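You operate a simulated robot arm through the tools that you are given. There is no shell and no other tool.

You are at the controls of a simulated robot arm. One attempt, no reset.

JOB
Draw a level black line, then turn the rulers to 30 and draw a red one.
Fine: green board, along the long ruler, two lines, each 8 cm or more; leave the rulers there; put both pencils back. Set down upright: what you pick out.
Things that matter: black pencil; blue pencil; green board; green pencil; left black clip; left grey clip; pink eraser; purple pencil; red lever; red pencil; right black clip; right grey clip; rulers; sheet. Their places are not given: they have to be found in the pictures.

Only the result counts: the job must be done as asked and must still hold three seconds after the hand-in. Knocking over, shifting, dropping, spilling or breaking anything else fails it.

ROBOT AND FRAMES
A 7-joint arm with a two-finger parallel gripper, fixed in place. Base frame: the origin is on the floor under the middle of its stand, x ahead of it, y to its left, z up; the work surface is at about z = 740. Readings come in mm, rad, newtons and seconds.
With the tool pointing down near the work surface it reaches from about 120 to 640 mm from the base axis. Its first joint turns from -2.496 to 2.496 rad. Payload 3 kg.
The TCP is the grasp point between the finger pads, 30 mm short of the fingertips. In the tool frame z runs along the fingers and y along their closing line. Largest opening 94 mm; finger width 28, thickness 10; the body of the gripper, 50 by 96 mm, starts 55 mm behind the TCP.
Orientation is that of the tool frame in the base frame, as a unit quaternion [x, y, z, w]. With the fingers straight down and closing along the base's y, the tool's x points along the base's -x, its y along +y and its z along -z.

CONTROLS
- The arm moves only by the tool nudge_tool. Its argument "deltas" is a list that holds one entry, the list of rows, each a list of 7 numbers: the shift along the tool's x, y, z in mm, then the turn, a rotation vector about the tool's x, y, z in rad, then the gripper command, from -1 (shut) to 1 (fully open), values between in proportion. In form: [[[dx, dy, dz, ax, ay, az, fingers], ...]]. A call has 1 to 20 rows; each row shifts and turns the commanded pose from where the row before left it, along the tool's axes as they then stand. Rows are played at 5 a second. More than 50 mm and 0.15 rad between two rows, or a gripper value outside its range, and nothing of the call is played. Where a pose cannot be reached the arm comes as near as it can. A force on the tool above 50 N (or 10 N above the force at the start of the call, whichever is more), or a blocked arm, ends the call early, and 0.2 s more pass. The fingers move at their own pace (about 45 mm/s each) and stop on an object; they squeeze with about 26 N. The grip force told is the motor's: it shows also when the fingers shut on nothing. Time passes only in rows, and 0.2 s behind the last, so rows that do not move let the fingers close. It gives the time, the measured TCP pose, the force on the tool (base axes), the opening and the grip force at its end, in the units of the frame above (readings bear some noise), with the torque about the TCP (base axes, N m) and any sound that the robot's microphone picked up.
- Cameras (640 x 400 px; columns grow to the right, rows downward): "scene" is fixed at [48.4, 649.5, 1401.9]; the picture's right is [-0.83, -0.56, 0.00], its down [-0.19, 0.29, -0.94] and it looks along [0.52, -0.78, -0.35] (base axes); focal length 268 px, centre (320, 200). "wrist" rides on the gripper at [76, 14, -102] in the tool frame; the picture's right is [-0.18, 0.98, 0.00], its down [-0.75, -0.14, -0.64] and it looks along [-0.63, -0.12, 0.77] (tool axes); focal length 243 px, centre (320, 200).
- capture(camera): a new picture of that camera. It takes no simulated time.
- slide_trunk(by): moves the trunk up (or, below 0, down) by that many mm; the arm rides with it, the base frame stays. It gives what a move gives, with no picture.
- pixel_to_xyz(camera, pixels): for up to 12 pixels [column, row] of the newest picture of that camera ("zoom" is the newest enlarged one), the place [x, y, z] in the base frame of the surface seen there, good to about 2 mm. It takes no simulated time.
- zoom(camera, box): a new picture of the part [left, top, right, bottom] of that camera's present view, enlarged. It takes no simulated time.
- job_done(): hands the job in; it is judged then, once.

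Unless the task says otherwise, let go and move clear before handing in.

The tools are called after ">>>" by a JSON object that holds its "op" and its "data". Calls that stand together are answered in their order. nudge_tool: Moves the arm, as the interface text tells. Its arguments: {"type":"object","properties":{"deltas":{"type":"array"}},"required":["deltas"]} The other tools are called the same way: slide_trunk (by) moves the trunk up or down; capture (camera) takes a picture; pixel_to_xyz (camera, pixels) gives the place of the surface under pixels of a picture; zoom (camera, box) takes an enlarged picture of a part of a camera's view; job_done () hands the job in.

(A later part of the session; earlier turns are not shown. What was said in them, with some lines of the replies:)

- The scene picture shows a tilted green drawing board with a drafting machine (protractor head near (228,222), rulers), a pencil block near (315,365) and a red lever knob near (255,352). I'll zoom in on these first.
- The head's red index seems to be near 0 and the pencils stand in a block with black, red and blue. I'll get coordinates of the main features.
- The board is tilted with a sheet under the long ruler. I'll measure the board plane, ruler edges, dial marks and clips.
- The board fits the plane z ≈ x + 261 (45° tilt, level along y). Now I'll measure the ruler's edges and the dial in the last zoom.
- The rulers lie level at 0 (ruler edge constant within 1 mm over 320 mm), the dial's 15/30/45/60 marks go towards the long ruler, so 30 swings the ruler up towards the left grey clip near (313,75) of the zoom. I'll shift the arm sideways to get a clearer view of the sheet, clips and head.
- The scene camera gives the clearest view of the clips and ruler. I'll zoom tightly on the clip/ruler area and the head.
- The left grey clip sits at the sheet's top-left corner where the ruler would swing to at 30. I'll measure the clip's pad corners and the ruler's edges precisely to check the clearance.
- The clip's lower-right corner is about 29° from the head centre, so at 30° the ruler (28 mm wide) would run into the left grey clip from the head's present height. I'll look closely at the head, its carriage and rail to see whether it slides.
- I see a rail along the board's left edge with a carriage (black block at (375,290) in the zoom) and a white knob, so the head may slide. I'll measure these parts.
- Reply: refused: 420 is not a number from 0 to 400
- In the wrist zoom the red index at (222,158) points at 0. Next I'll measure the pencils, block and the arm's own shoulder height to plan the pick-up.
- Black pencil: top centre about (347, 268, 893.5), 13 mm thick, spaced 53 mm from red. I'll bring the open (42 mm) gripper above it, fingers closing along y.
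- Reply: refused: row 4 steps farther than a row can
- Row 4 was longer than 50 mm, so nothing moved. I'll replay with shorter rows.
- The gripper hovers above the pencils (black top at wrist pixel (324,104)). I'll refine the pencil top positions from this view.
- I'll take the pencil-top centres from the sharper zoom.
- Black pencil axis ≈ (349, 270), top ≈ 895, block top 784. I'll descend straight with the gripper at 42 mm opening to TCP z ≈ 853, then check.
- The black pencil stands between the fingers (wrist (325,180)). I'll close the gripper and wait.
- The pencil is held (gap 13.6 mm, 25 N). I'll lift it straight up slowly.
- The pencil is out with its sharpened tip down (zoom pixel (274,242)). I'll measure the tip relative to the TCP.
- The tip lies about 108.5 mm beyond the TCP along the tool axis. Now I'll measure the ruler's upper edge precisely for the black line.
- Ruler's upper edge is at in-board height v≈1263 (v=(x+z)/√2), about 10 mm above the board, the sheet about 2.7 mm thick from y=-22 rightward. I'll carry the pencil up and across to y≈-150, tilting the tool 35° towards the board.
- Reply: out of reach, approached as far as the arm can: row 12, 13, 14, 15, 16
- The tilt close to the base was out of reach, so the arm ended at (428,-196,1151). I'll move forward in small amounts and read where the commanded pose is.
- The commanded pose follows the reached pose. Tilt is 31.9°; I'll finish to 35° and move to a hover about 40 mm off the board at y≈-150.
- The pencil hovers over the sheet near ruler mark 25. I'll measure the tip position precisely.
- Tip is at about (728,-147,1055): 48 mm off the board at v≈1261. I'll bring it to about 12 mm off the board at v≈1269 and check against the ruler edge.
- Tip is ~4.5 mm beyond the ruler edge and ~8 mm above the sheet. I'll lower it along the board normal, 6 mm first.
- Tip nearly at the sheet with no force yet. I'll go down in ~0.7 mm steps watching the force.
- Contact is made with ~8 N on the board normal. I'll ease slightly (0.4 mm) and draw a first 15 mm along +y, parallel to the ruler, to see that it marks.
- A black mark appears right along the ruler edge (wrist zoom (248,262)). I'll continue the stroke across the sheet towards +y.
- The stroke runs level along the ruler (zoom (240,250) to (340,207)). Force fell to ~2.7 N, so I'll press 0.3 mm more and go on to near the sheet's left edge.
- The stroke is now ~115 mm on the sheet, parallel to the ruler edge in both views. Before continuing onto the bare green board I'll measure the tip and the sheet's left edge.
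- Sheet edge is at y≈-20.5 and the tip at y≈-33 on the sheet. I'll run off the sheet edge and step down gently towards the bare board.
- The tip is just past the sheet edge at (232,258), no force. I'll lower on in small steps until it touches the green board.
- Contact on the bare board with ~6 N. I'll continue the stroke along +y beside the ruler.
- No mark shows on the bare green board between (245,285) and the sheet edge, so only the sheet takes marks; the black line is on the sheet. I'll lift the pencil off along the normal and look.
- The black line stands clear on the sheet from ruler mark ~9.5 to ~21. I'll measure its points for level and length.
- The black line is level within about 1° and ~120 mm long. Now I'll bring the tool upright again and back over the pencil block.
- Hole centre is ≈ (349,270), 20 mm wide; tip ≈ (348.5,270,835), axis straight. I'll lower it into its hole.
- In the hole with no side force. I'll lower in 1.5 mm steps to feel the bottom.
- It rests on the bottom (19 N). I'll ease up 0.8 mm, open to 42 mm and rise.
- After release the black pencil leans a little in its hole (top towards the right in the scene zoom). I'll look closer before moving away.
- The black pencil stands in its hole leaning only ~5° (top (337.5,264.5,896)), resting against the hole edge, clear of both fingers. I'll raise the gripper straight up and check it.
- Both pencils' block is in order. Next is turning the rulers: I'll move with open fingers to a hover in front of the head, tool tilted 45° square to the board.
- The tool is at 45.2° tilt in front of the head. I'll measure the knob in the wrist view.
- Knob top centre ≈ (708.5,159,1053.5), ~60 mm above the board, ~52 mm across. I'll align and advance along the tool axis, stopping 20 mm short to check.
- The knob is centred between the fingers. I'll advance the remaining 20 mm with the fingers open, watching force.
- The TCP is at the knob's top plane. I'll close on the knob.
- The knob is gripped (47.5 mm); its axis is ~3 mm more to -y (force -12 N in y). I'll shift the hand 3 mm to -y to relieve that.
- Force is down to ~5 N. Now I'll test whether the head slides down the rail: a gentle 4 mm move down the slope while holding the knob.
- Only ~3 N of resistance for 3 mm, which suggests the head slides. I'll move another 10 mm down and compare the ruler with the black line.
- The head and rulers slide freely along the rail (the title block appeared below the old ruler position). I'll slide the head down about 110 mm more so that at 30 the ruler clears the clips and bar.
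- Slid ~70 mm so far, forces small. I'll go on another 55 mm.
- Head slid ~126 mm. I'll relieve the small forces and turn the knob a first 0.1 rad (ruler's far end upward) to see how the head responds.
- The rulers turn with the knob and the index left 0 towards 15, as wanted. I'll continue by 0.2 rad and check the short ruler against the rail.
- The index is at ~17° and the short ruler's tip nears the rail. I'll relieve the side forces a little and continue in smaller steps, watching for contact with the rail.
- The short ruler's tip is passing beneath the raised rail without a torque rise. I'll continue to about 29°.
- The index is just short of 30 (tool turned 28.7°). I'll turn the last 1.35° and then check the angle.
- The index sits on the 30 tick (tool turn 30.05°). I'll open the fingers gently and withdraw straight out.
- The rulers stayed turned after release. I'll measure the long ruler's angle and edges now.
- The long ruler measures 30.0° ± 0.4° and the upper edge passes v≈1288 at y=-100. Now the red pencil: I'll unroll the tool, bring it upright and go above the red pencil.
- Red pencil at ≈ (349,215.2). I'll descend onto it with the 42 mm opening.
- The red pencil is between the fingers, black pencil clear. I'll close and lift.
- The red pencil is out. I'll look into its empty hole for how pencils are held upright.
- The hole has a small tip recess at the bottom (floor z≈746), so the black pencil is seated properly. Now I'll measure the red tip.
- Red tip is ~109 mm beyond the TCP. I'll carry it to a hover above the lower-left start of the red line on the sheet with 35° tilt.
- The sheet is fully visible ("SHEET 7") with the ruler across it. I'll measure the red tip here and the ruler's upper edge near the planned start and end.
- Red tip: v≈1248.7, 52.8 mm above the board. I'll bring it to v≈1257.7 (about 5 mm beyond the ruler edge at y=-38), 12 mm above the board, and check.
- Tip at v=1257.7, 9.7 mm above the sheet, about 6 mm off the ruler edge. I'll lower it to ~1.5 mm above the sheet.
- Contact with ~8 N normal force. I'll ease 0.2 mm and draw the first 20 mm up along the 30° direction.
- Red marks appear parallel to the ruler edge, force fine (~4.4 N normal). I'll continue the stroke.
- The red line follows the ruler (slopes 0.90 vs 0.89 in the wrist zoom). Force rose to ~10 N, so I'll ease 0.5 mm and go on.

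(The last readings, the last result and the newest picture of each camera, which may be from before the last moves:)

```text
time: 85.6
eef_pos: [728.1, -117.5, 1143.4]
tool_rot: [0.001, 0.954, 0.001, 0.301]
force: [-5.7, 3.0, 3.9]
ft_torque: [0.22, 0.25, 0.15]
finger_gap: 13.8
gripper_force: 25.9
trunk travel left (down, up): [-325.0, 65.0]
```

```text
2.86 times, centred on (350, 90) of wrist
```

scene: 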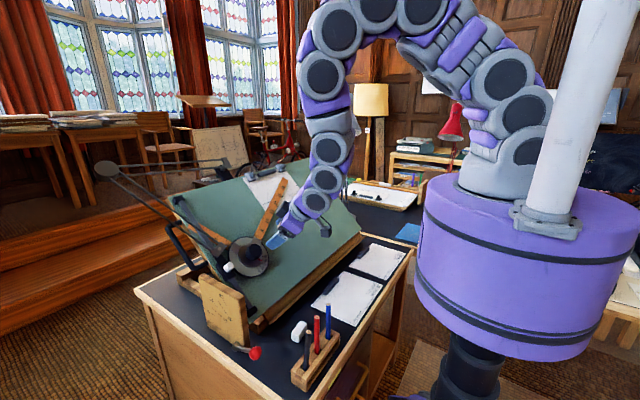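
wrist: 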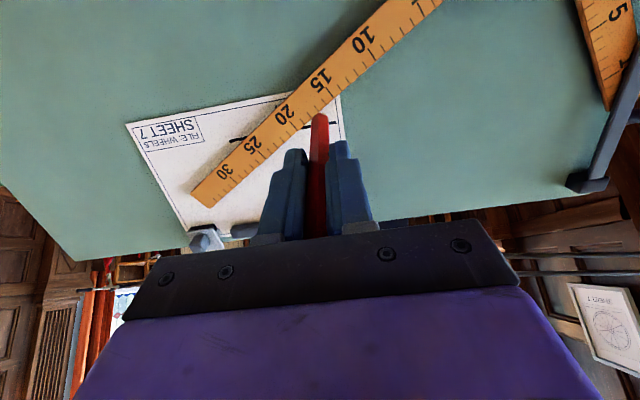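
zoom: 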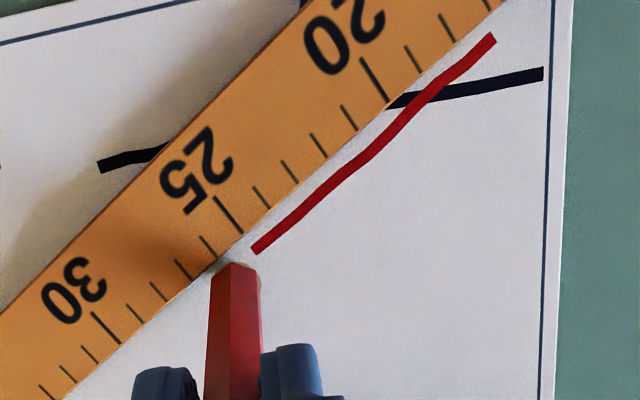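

The red stroke is now ~85 mm. I'll continue another 40 mm for margin, easing slightly.

>>> {"op": "nudge_tool", "data": {"deltas": [[[-2.43, -4.33, -0.6, 0, 0, 0, -1], [-2.45, -4.33, -0.46, 0, 0, 0, -1], [-2.45, -4.33, -0.46, 0, 0, 0, -1], [-2.45, -4.33, -0.46, 0, 0, 0, -1], [-2.45, -4.33, -0.46, 0, 0, 0, -1], [-2.45, -4.33, -0.46, 0, 0, 0, -1], [-2.45, -4.33, -0.46, 0, 0, 0, -1], [-2.45, -4.33, -0.46, 0, 0, 0, -1], [0, 0, 0, 0, 0, 0, -1]]]}}

>>> {"op": "zoom", "data": {"camera": "scene", "box": [255, 170, 303, 206]}}

>>> {"op": "zoom", "data": {"camera": "wrist", "box": [230, 20, 450, 160]}}

```text
time: 87.6
eef_pos: [743.0, -152.4, 1157.1]
tool_rot: [0.0, 0.954, 0.001, 0.3]
force: [-1.0, 0.3, 1.1]
ft_torque: [0.06, 0.06, 0.03]
finger_gap: 13.8
gripper_force: 26.1
trunk travel left (down, up): [-325.0, 65.0]
```

```text
11.11 times, centred on (279, 188) of scene
```

zoom: 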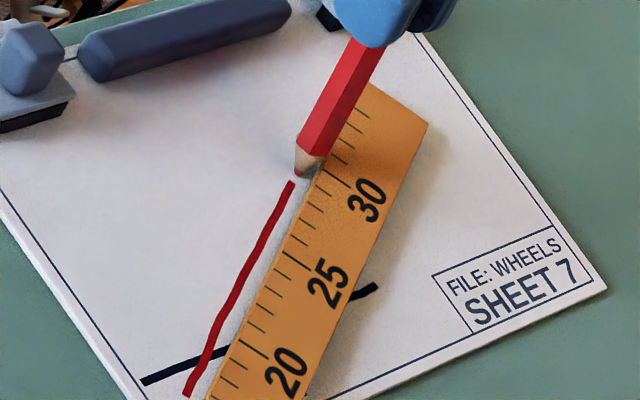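

```text
2.86 times, centred on (340, 90) of wrist
```

zoom: 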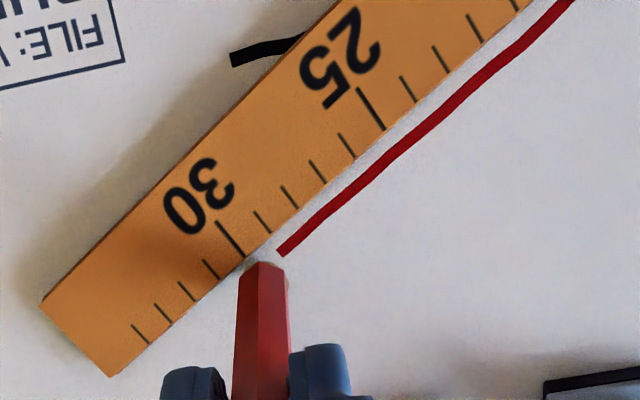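

The red line is ~125 mm long along the ruler. I'll lift off along the normal and look at the result.

>>> {"op": "nudge_tool", "data": {"deltas": [[[0.35, 0, -2, 0, 0, 0, -1], [1.7, 0, -9.8, 0, 0, 0, -1], [5, 0, -29, 0, 0, 0, -1], [5, 10, -40, 0, 0, 0, -1], [20, 20, -30, 0, 0, 0, -1], [0, 0, 0, 0, 0, 0, -1]]]}}

>>> {"op": "zoom", "data": {"camera": "scene", "box": [245, 165, 309, 210]}}

>>> {"op": "zoom", "data": {"camera": "wrist", "box": [100, 20, 540, 290]}}

```text
time: 89.0
eef_pos: [653.0, -121.7, 1230.2]
tool_rot: [-0.001, 0.954, 0.001, 0.3]
force: [0.8, 0.3, 0.7]
ft_torque: [-0.02, 0.02, -0.04]
finger_gap: 13.5
gripper_force: 26.0
trunk travel left (down, up): [-325.0, 65.0]
```

```text
8.89 times, centred on (277, 188) of scene
```

zoom: 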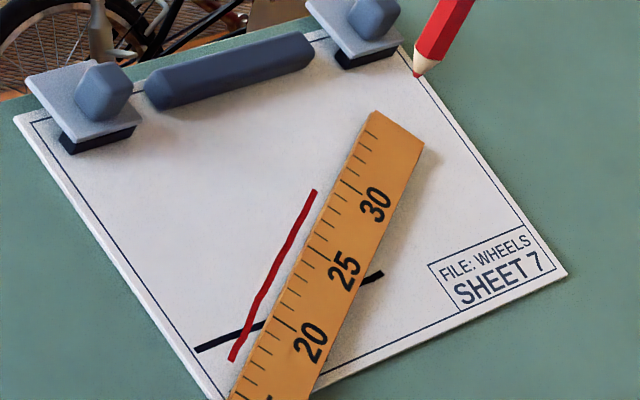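

```text
1.45 times, centred on (320, 155) of wrist
```

zoom: 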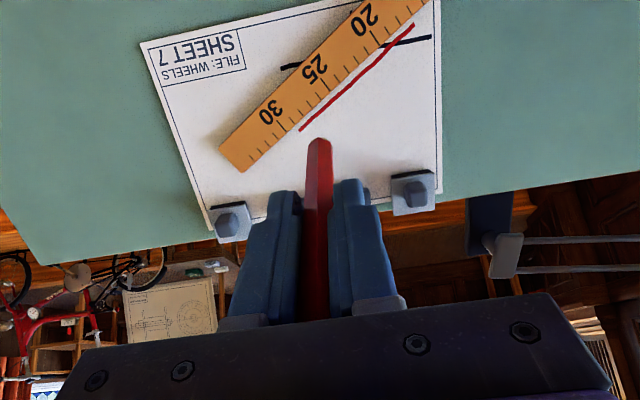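

Both lines are on the sheet. I'll measure the red line's slope and length.

>>> {"op": "zoom", "data": {"camera": "scene", "box": [262, 182, 294, 202]}}

>>> {"op": "pixel_to_xyz", "data": {"camera": "zoom", "pixels": [[320, 200]]}}

```text
16.00 times, centred on (278, 192) of scene
```

zoom: 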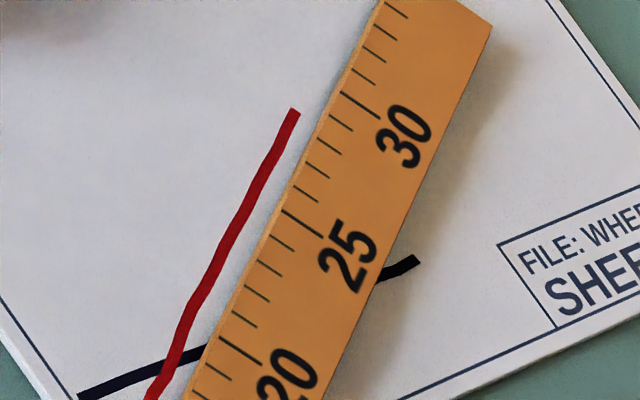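

```text
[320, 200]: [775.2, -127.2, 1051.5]
```

>>> {"op": "pixel_to_xyz", "data": {"camera": "zoom", "pixels": [[293, 113], [276, 150], [255, 186], [237, 220], [218, 262], [195, 305], [180, 340], [157, 390], [330, 105], [290, 185], [250, 260], [210, 335]]}}

```text
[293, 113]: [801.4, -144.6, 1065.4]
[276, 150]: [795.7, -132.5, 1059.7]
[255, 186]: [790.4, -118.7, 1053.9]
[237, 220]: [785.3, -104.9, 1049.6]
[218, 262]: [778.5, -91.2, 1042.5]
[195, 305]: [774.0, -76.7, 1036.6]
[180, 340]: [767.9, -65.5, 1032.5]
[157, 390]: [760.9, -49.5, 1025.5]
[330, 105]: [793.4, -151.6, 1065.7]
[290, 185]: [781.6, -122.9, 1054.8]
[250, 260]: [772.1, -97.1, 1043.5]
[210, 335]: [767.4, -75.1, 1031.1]
```

The red line measures about 30.8° and ~124 mm long, parallel to the ruler. Now I'll take the red pencil back over its hole.

>>> {"op": "nudge_tool", "data": {"deltas": [[[20, 35, -10, 0, 0.1018, 0, -1], [20, 35, -5, 0, 0.1018, 0, -1], [20, 35, 0, 0, 0.1018, 0, -1], [20, 35, 0, 0, 0.1018, 0, -1], [20, 35, 0, 0, 0.1018, 0, -1], [20, 35, 0, 0, 0.1018, 0, -1], [28, 38, 10, 0, 0, 0, -1], [28, 38, 10, 0, 0, 0, -1], [28, 38, 10, 0, 0, 0, -1], [0, 0, 0, 0, 0, 0, -1], [0, 0, 0, 0, 0, 0, -1]]]}}

```text
time: 91.4
eef_pos: [448.7, 200.7, 1173.0]
tool_rot: [0.0, 1.0, 0.001, 0.001]
force: [0.4, 0.0, 0.0]
ft_torque: [-0.04, 0.0, 0.0]
finger_gap: 13.6
gripper_force: 25.7
trunk travel left (down, up): [-325.0, 65.0]
```

>>> {"op": "nudge_tool", "data": {"deltas": [[[33.3, 4.8, 30, 0, 0, 0, -1], [33.3, 4.8, 30, 0, 0, 0, -1], [33.4, 4.7, 30, 0, 0, 0, -1], [0, 0, 40, 0, 0, 0, -1], [0, 0, 40, 0, 0, 0, -1], [0, 0, 35, 0, 0, 0, -1], [0, 0, 22, 0, 0, 0, -1], [0, 0, 0, 0, 0, 0, -1], [0, 0, 0, 0, 0, 0, -1]]]}}

>>> {"op": "zoom", "data": {"camera": "scene", "box": [302, 322, 334, 342]}}

>>> {"op": "zoom", "data": {"camera": "wrist", "box": [200, 40, 400, 165]}}

```text
time: 93.4
eef_pos: [348.0, 217.2, 946.0]
tool_rot: [0.0, 1.0, 0.001, 0.0]
force: [0.0, 0.4, -0.3]
ft_torque: [-0.01, 0.01, 0.01]
finger_gap: 13.3
gripper_force: 26.5
trunk travel left (down, up): [-325.0, 65.0]
```

```text
16.00 times, centred on (318, 332) of scene
```

zoom: 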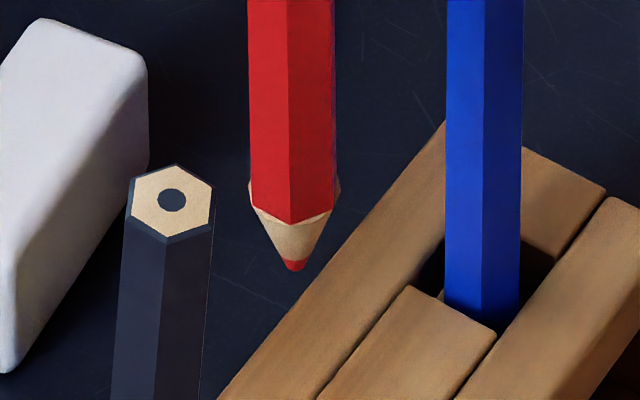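

```text
3.20 times, centred on (300, 102) of wrist
```

zoom: 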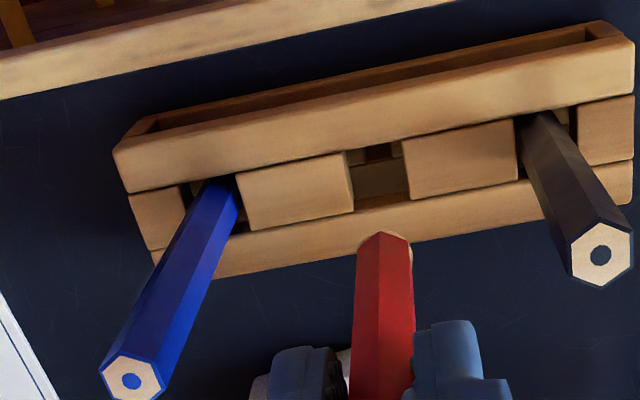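

>>> {"op": "nudge_tool", "data": {"deltas": [[[0, 0, 0, 0, 0, 0, -1]]]}}

>>> {"op": "zoom", "data": {"camera": "scene", "box": [302, 322, 334, 342]}}

>>> {"op": "pixel_to_xyz", "data": {"camera": "zoom", "pixels": [[293, 266], [292, 255], [290, 200], [288, 100], [270, 190], [270, 60], [310, 190], [312, 60]]}}

```text
time: 93.8
eef_pos: [349.7, 217.6, 945.3]
tool_rot: [0.0, 1.0, 0.001, 0.0]
force: [-0.6, -0.9, -0.2]
ft_torque: [-0.01, 0.02, 0.03]
finger_gap: 13.5
gripper_force: 26.0
trunk travel left (down, up): [-325.0, 65.0]
```

```text
16.00 times, centred on (318, 332) of scene
```

zoom: 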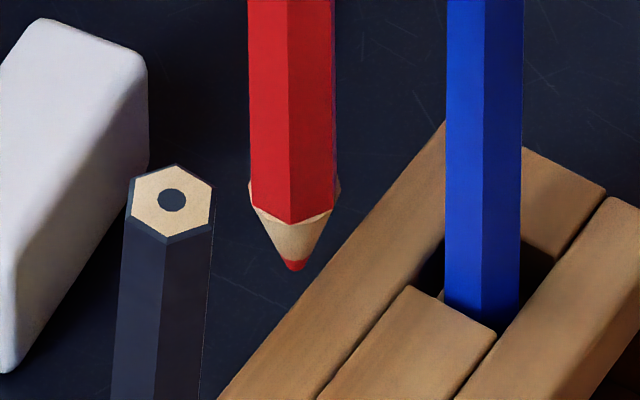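

```text
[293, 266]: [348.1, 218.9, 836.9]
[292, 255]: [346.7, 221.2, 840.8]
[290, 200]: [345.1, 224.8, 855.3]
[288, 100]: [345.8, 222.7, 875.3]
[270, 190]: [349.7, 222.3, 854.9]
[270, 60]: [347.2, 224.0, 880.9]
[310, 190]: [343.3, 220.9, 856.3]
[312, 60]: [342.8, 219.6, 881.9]
```

The hand is ~2.5 mm too far in +y. I'll correct that and lower the red pencil into its hole.

>>> {"op": "nudge_tool", "data": {"deltas": [[[0, -2.5, 0, 0, 0, 0, -1], [0, 0, 15, 0, 0, 0, -1], [0, 0, 15, 0, 0, 0, -1], [0, 0, 15, 0, 0, 0, -1], [0, 0, 15, 0, 0, 0, -1], [0, 0, 15, 0, 0, 0, -1], [0, 0, 11, 0, 0, 0, -1], [0, 0, 0, 0, 0, 0, -1]]]}}

>>> {"op": "zoom", "data": {"camera": "scene", "box": [270, 290, 360, 390]}}

```text
time: 95.6
eef_pos: [349.9, 214.8, 859.6]
tool_rot: [0.0, 1.0, 0.0, 0.0]
force: [-0.1, 0.8, -0.4]
ft_torque: [0.0, -0.03, 0.0]
finger_gap: 13.5
gripper_force: 25.9
trunk travel left (down, up): [-325.0, 65.0]
```

```text
4.00 times, centred on (315, 340) of scene
```

zoom: 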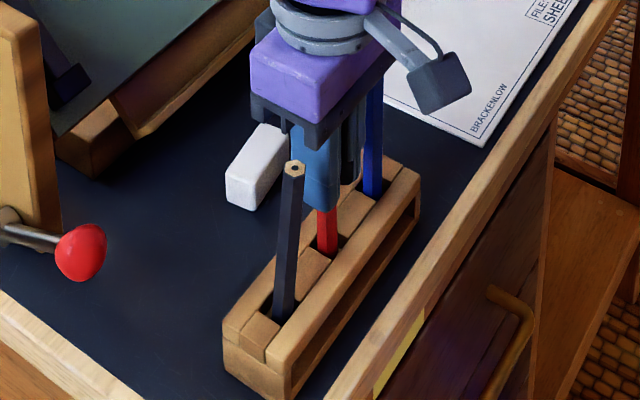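

>>> {"op": "nudge_tool", "data": {"deltas": [[[0, 0, 2, 0, 0, 0, -1], [0, 0, 1.5, 0, 0, 0, -1], [0, 0, 0, 0, 0, 0, -1]]]}}

>>> {"op": "nudge_tool", "data": {"deltas": [[[0, 0, 1, 0, 0, 0, -1], [0, 0, 0, 0, 0, 0, -1]]]}}

```text
time: 96.4
eef_pos: [349.0, 215.0, 855.8]
tool_rot: [0.001, 1.0, 0.0, 0.0]
force: [-0.3, -0.7, 0.1]
ft_torque: [0.01, 0.02, 0.0]
finger_gap: 13.4
gripper_force: 26.2
trunk travel left (down, up): [-325.0, 65.0]
```

```text
time: 97.0
eef_pos: [349.5, 214.2, 855.8]
tool_rot: [0.0, 1.0, 0.001, 0.001]
force: [0.3, 0.0, 0.4]
ft_torque: [0.0, 0.01, 0.02]
finger_gap: 13.9
gripper_force: 25.8
trunk travel left (down, up): [-325.0, 65.0]
```

>>> {"op": "nudge_tool", "data": {"deltas": [[[0, 0, 0.7, 0, 0, 0, -1], [0, 0, 0, 0, 0, 0, -1]]]}}

>>> {"op": "nudge_tool", "data": {"deltas": [[[0, 0, 0.5, 0, 0, 0, -1], [0, 0, 0, 0, 0, 0, -1]]]}}

```text
time: 97.6
eef_pos: [350.1, 215.2, 854.5]
tool_rot: [0.0, 1.0, 0.001, 0.0]
force: [-0.7, 1.0, 7.5]
ft_torque: [0.06, 0.07, -0.02]
finger_gap: 13.6
gripper_force: 26.3
trunk travel left (down, up): [-325.0, 65.0]
```

```text
time: 98.2
eef_pos: [351.3, 214.9, 853.2]
tool_rot: [0.0, 1.0, 0.0, 0.0]
force: [0.0, 0.4, 13.6]
ft_torque: [0.06, 0.03, 0.01]
finger_gap: 13.7
gripper_force: 25.9
trunk travel left (down, up): [-325.0, 65.0]
```

It touched bottom (13 N). I'll ease up 0.6 mm and open the fingers very slowly so it stays standing straight.

>>> {"op": "nudge_tool", "data": {"deltas": [[[0, 0, -0.6, 0, 0, 0, -1], [0, 0, 0, 0, 0, 0, -0.75], [0, 0, 0, 0, 0, 0, -0.72], [0, 0, 0, 0, 0, 0, -0.7], [0, 0, 0, 0, 0, 0, -0.69], [0, 0, 0, 0, 0, 0, -0.68], [0, 0, 0, 0, 0, 0, -0.67], [0, 0, 0, 0, 0, 0, -0.66], [0, 0, 0, 0, 0, 0, -0.64], [0, 0, 0, 0, 0, 0, -0.6], [0, 0, 0, 0, 0, 0, -0.5], [0, 0, 0, 0, 0, 0, -0.3], [0, 0, 0, 0, 0, 0, -0.1], [0, 0, 0, 0, 0, 0, -0.1]]]}}

>>> {"op": "capture", "data": {"camera": "wrist"}}

>>> {"op": "zoom", "data": {"camera": "scene", "box": [270, 290, 360, 390]}}

```text
time: 101.2
eef_pos: [348.6, 215.4, 855.1]
tool_rot: [0.0, 1.0, 0.001, 0.001]
force: [-0.7, -0.6, 0.4]
ft_torque: [0.01, -0.02, 0.01]
finger_gap: 42.1
gripper_force: 0.1
trunk travel left (down, up): [-325.0, 65.0]
```

```text
taken
```

wrist: 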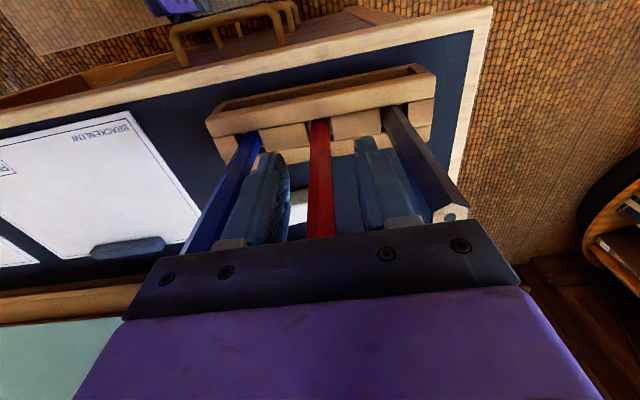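

```text
4.00 times, centred on (315, 340) of scene
```

zoom: 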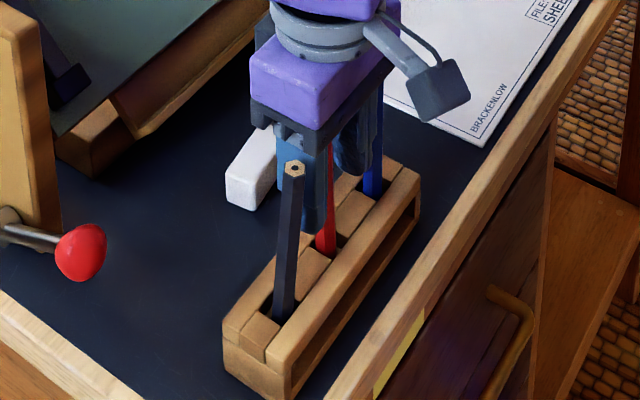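

Released. I'll raise the gripper straight up and check both pencils.

>>> {"op": "nudge_tool", "data": {"deltas": [[[0, 0, -10, 0, 0, 0, -0.1], [0, 0, -20, 0, 0, 0, -0.1], [0, 0, -30, 0, 0, 0, -0.1], [0, 0, -40, 0, 0, 0, -0.1], [0, 0, -40, 0, 0, 0, -0.1], [0, 0, -40, 0, 0, 0, -0.1], [0, 0, 0, 0, 0, 0, -0.1], [0, 0, 0, 0, 0, 0, -0.1]]]}}

>>> {"op": "zoom", "data": {"camera": "scene", "box": [270, 290, 360, 390]}}

>>> {"op": "zoom", "data": {"camera": "wrist", "box": [180, 40, 380, 165]}}

>>> {"op": "pixel_to_xyz", "data": {"camera": "zoom", "pixels": [[320, 200]]}}

```text
time: 103.0
eef_pos: [350.5, 215.9, 1034.3]
tool_rot: [0.0, 1.0, 0.001, 0.0]
force: [1.3, 0.7, -0.2]
ft_torque: [0.06, 0.03, 0.02]
finger_gap: 42.2
gripper_force: 0.2
trunk travel left (down, up): [-325.0, 65.0]
```

```text
4.00 times, centred on (315, 340) of scene
```

zoom: 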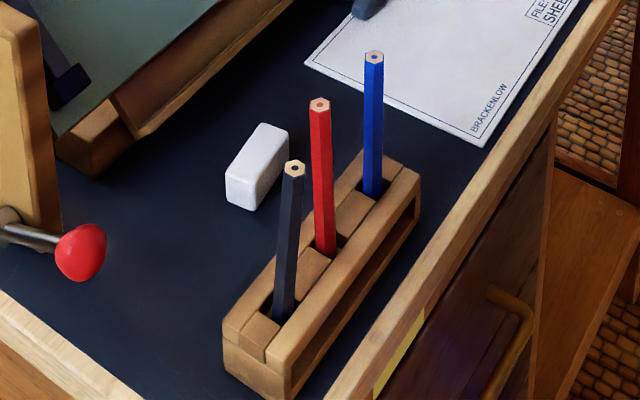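

```text
3.20 times, centred on (280, 102) of wrist
```

zoom: 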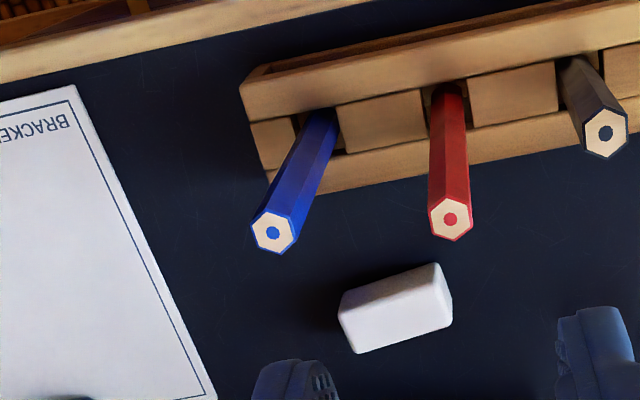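

```text
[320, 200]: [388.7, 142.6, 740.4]
```

>>> {"op": "pixel_to_xyz", "data": {"camera": "zoom", "pixels": [[450, 219], [606, 133], [273, 233]]}}

>>> {"op": "capture", "data": {"camera": "scene"}}

>>> {"op": "pixel_to_xyz", "data": {"camera": "scene", "pixels": [[315, 316], [309, 332], [329, 304]]}}

>>> {"op": "zoom", "data": {"camera": "scene", "box": [180, 160, 320, 260]}}

```text
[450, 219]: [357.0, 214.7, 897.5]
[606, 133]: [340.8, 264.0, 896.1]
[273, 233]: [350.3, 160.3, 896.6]
```

```text
taken
```

scene: 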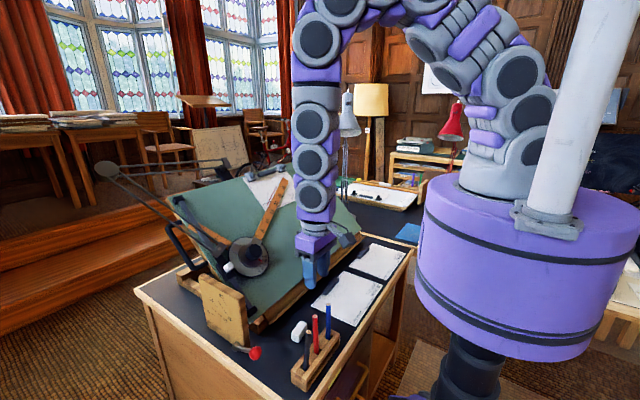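

```text
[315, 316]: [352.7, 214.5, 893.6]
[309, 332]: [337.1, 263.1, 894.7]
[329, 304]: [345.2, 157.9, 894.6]
```

```text
4.00 times, centred on (250, 210) of scene
```

zoom: 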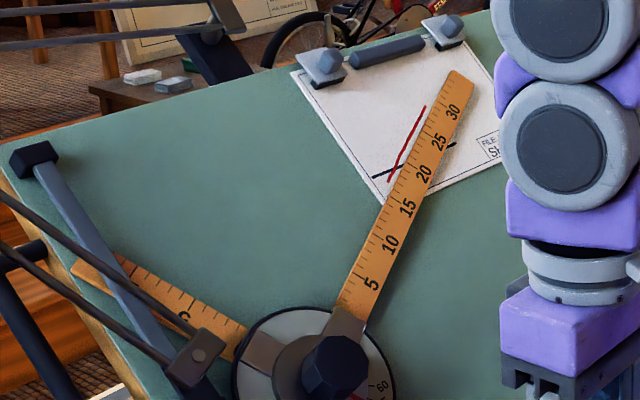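

Both pencils stand in their holes (red leans ~2°, black ~5°). I'll check the dial reading and the ruler angle once more.

>>> {"op": "zoom", "data": {"camera": "scene", "box": [215, 225, 279, 275]}}

>>> {"op": "nudge_tool", "data": {"deltas": [[[-20, -10, -35, 0, 0, 0, 0.2], [-30, -10, -25, 0, 0, 0, 0.2], [-40, -10, -10, 0, 0, 0, 0.2], [-40, -10, 0, 0, 0, 0, 0.2], [0, 0, 0, 0, 0, 0, 0.2]]]}}

>>> {"op": "capture", "data": {"camera": "wrist"}}

```text
8.00 times, centred on (247, 250) of scene
```

zoom: 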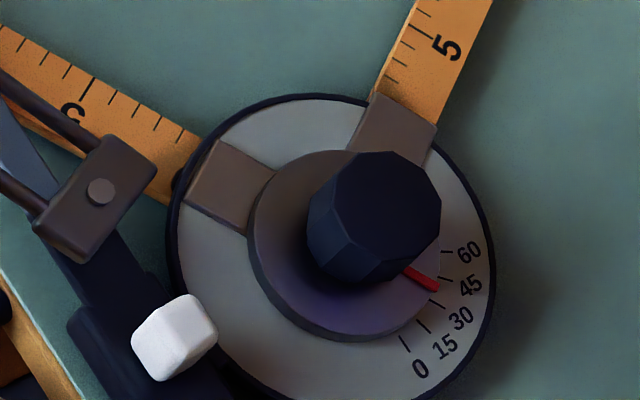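

```text
time: 104.2
eef_pos: [478.0, 174.9, 1104.2]
tool_rot: [0.0, 1.0, 0.001, 0.0]
force: [0.0, 0.3, -0.2]
ft_torque: [-0.02, -0.04, 0.02]
finger_gap: 56.6
gripper_force: 0.1
trunk travel left (down, up): [-325.0, 65.0]
```

```text
taken
```

wrist: 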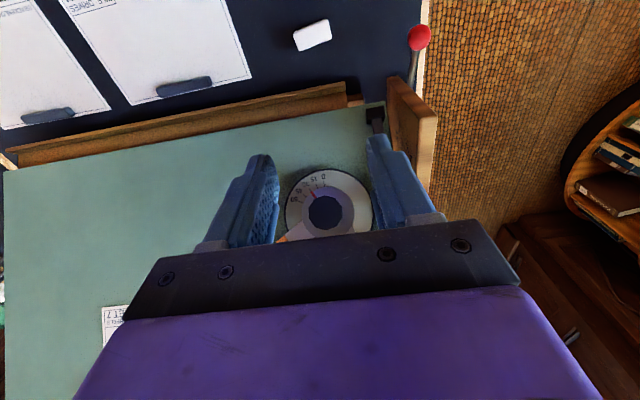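

>>> {"op": "zoom", "data": {"camera": "wrist", "box": [280, 160, 380, 240]}}

>>> {"op": "zoom", "data": {"camera": "scene", "box": [235, 165, 315, 245]}}

>>> {"op": "zoom", "data": {"camera": "scene", "box": [220, 290, 380, 390]}}

```text
5.00 times, centred on (330, 200) of wrist
```

zoom: 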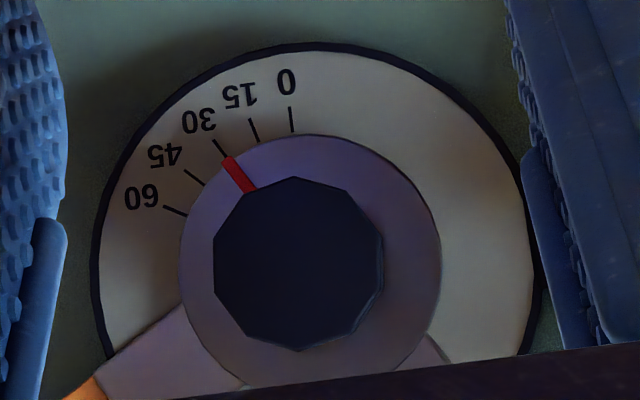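

```text
5.00 times, centred on (275, 205) of scene
```

zoom: 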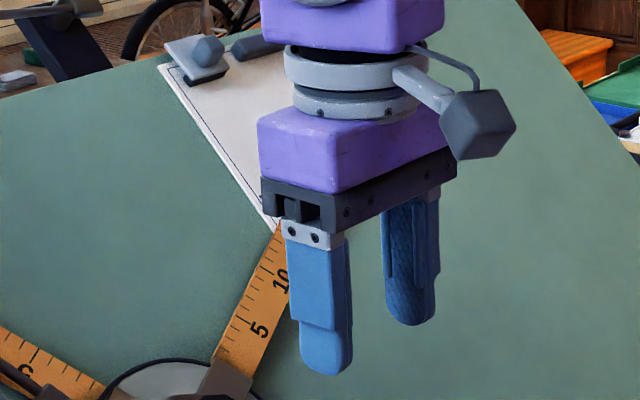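

```text
4.00 times, centred on (300, 340) of scene
```

zoom: 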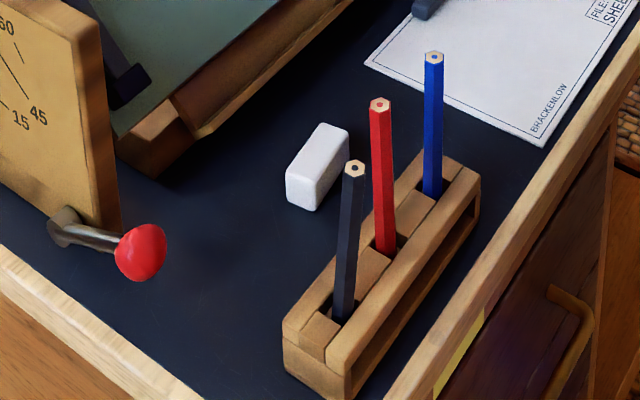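

The red index sits on the 30 tick, both lines are on the sheet, pencils are in their holes and the lever and eraser are untouched. I'll raise the arm clear for a last full check.

>>> {"op": "nudge_tool", "data": {"deltas": [[[5, -5, -40, 0, 0, 0, 0.2], [5, -5, -40, 0, 0, 0, 0.2], [5, -5, -40, 0, 0, 0, 0.2], [5, -5, -40, 0, 0, 0, 0.2], [5, -5, -40, 0, 0, 0, 0.2], [0, 0, 0, 0, 0, 0, 0.2]]]}}

>>> {"op": "zoom", "data": {"camera": "scene", "box": [180, 140, 340, 270]}}

>>> {"op": "capture", "data": {"camera": "scene"}}

```text
time: 105.6
eef_pos: [454.7, 148.6, 1302.8]
tool_rot: [0.0, 1.0, 0.0, -0.001]
force: [-0.1, 0.5, -0.5]
ft_torque: [-0.03, -0.02, -0.01]
finger_gap: 56.3
gripper_force: 0.0
trunk travel left (down, up): [-325.0, 65.0]
```

```text
3.08 times, centred on (260, 205) of scene
```

zoom: 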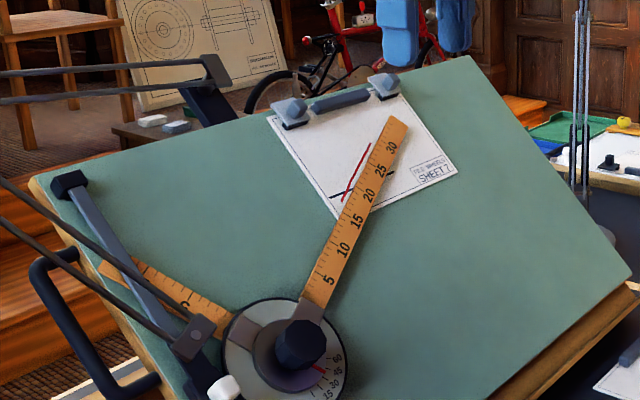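

```text
taken
```

scene: 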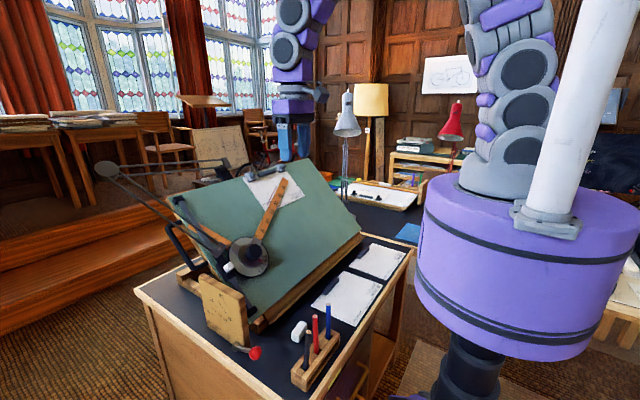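

The last view shows the ruler at 30 with the red line beside it, the level black line on the sheet, clips in place, pencils standing in the block and the arm clear. I'm handing in.

>>> {"op": "job_done", "data": {}}

```text
The job is handed in.
```

The level black line and the 30° red line are drawn along the long ruler, and I've handed the job in. I haven't seen the judgement.

- **Black line:** about 12 cm long and level to within about 1°.
- **Red line:** about 12.4 cm long, measured at about 30.8°, crossing the black line near the sheet's left side.
- **Where they are:** both lines are on the sheet clipped to the green board. The pencil left no mark on the bare board, so neither line runs past the sheet's edge.
- **Rulers:** left at 30, with the red index on the 30 tick. I first slid the head about 126 mm down its rail, because at its old height the long ruler would have hit the left grey clip. It is still at the lower height.
- **Pencils:** both are back in their own holes. The red one leans about 2° and the black one about 5°, resting against the hole edge.

In the last pictures the clips, sheet, red lever and white eraser looked unmoved, and the arm was clear of everything.
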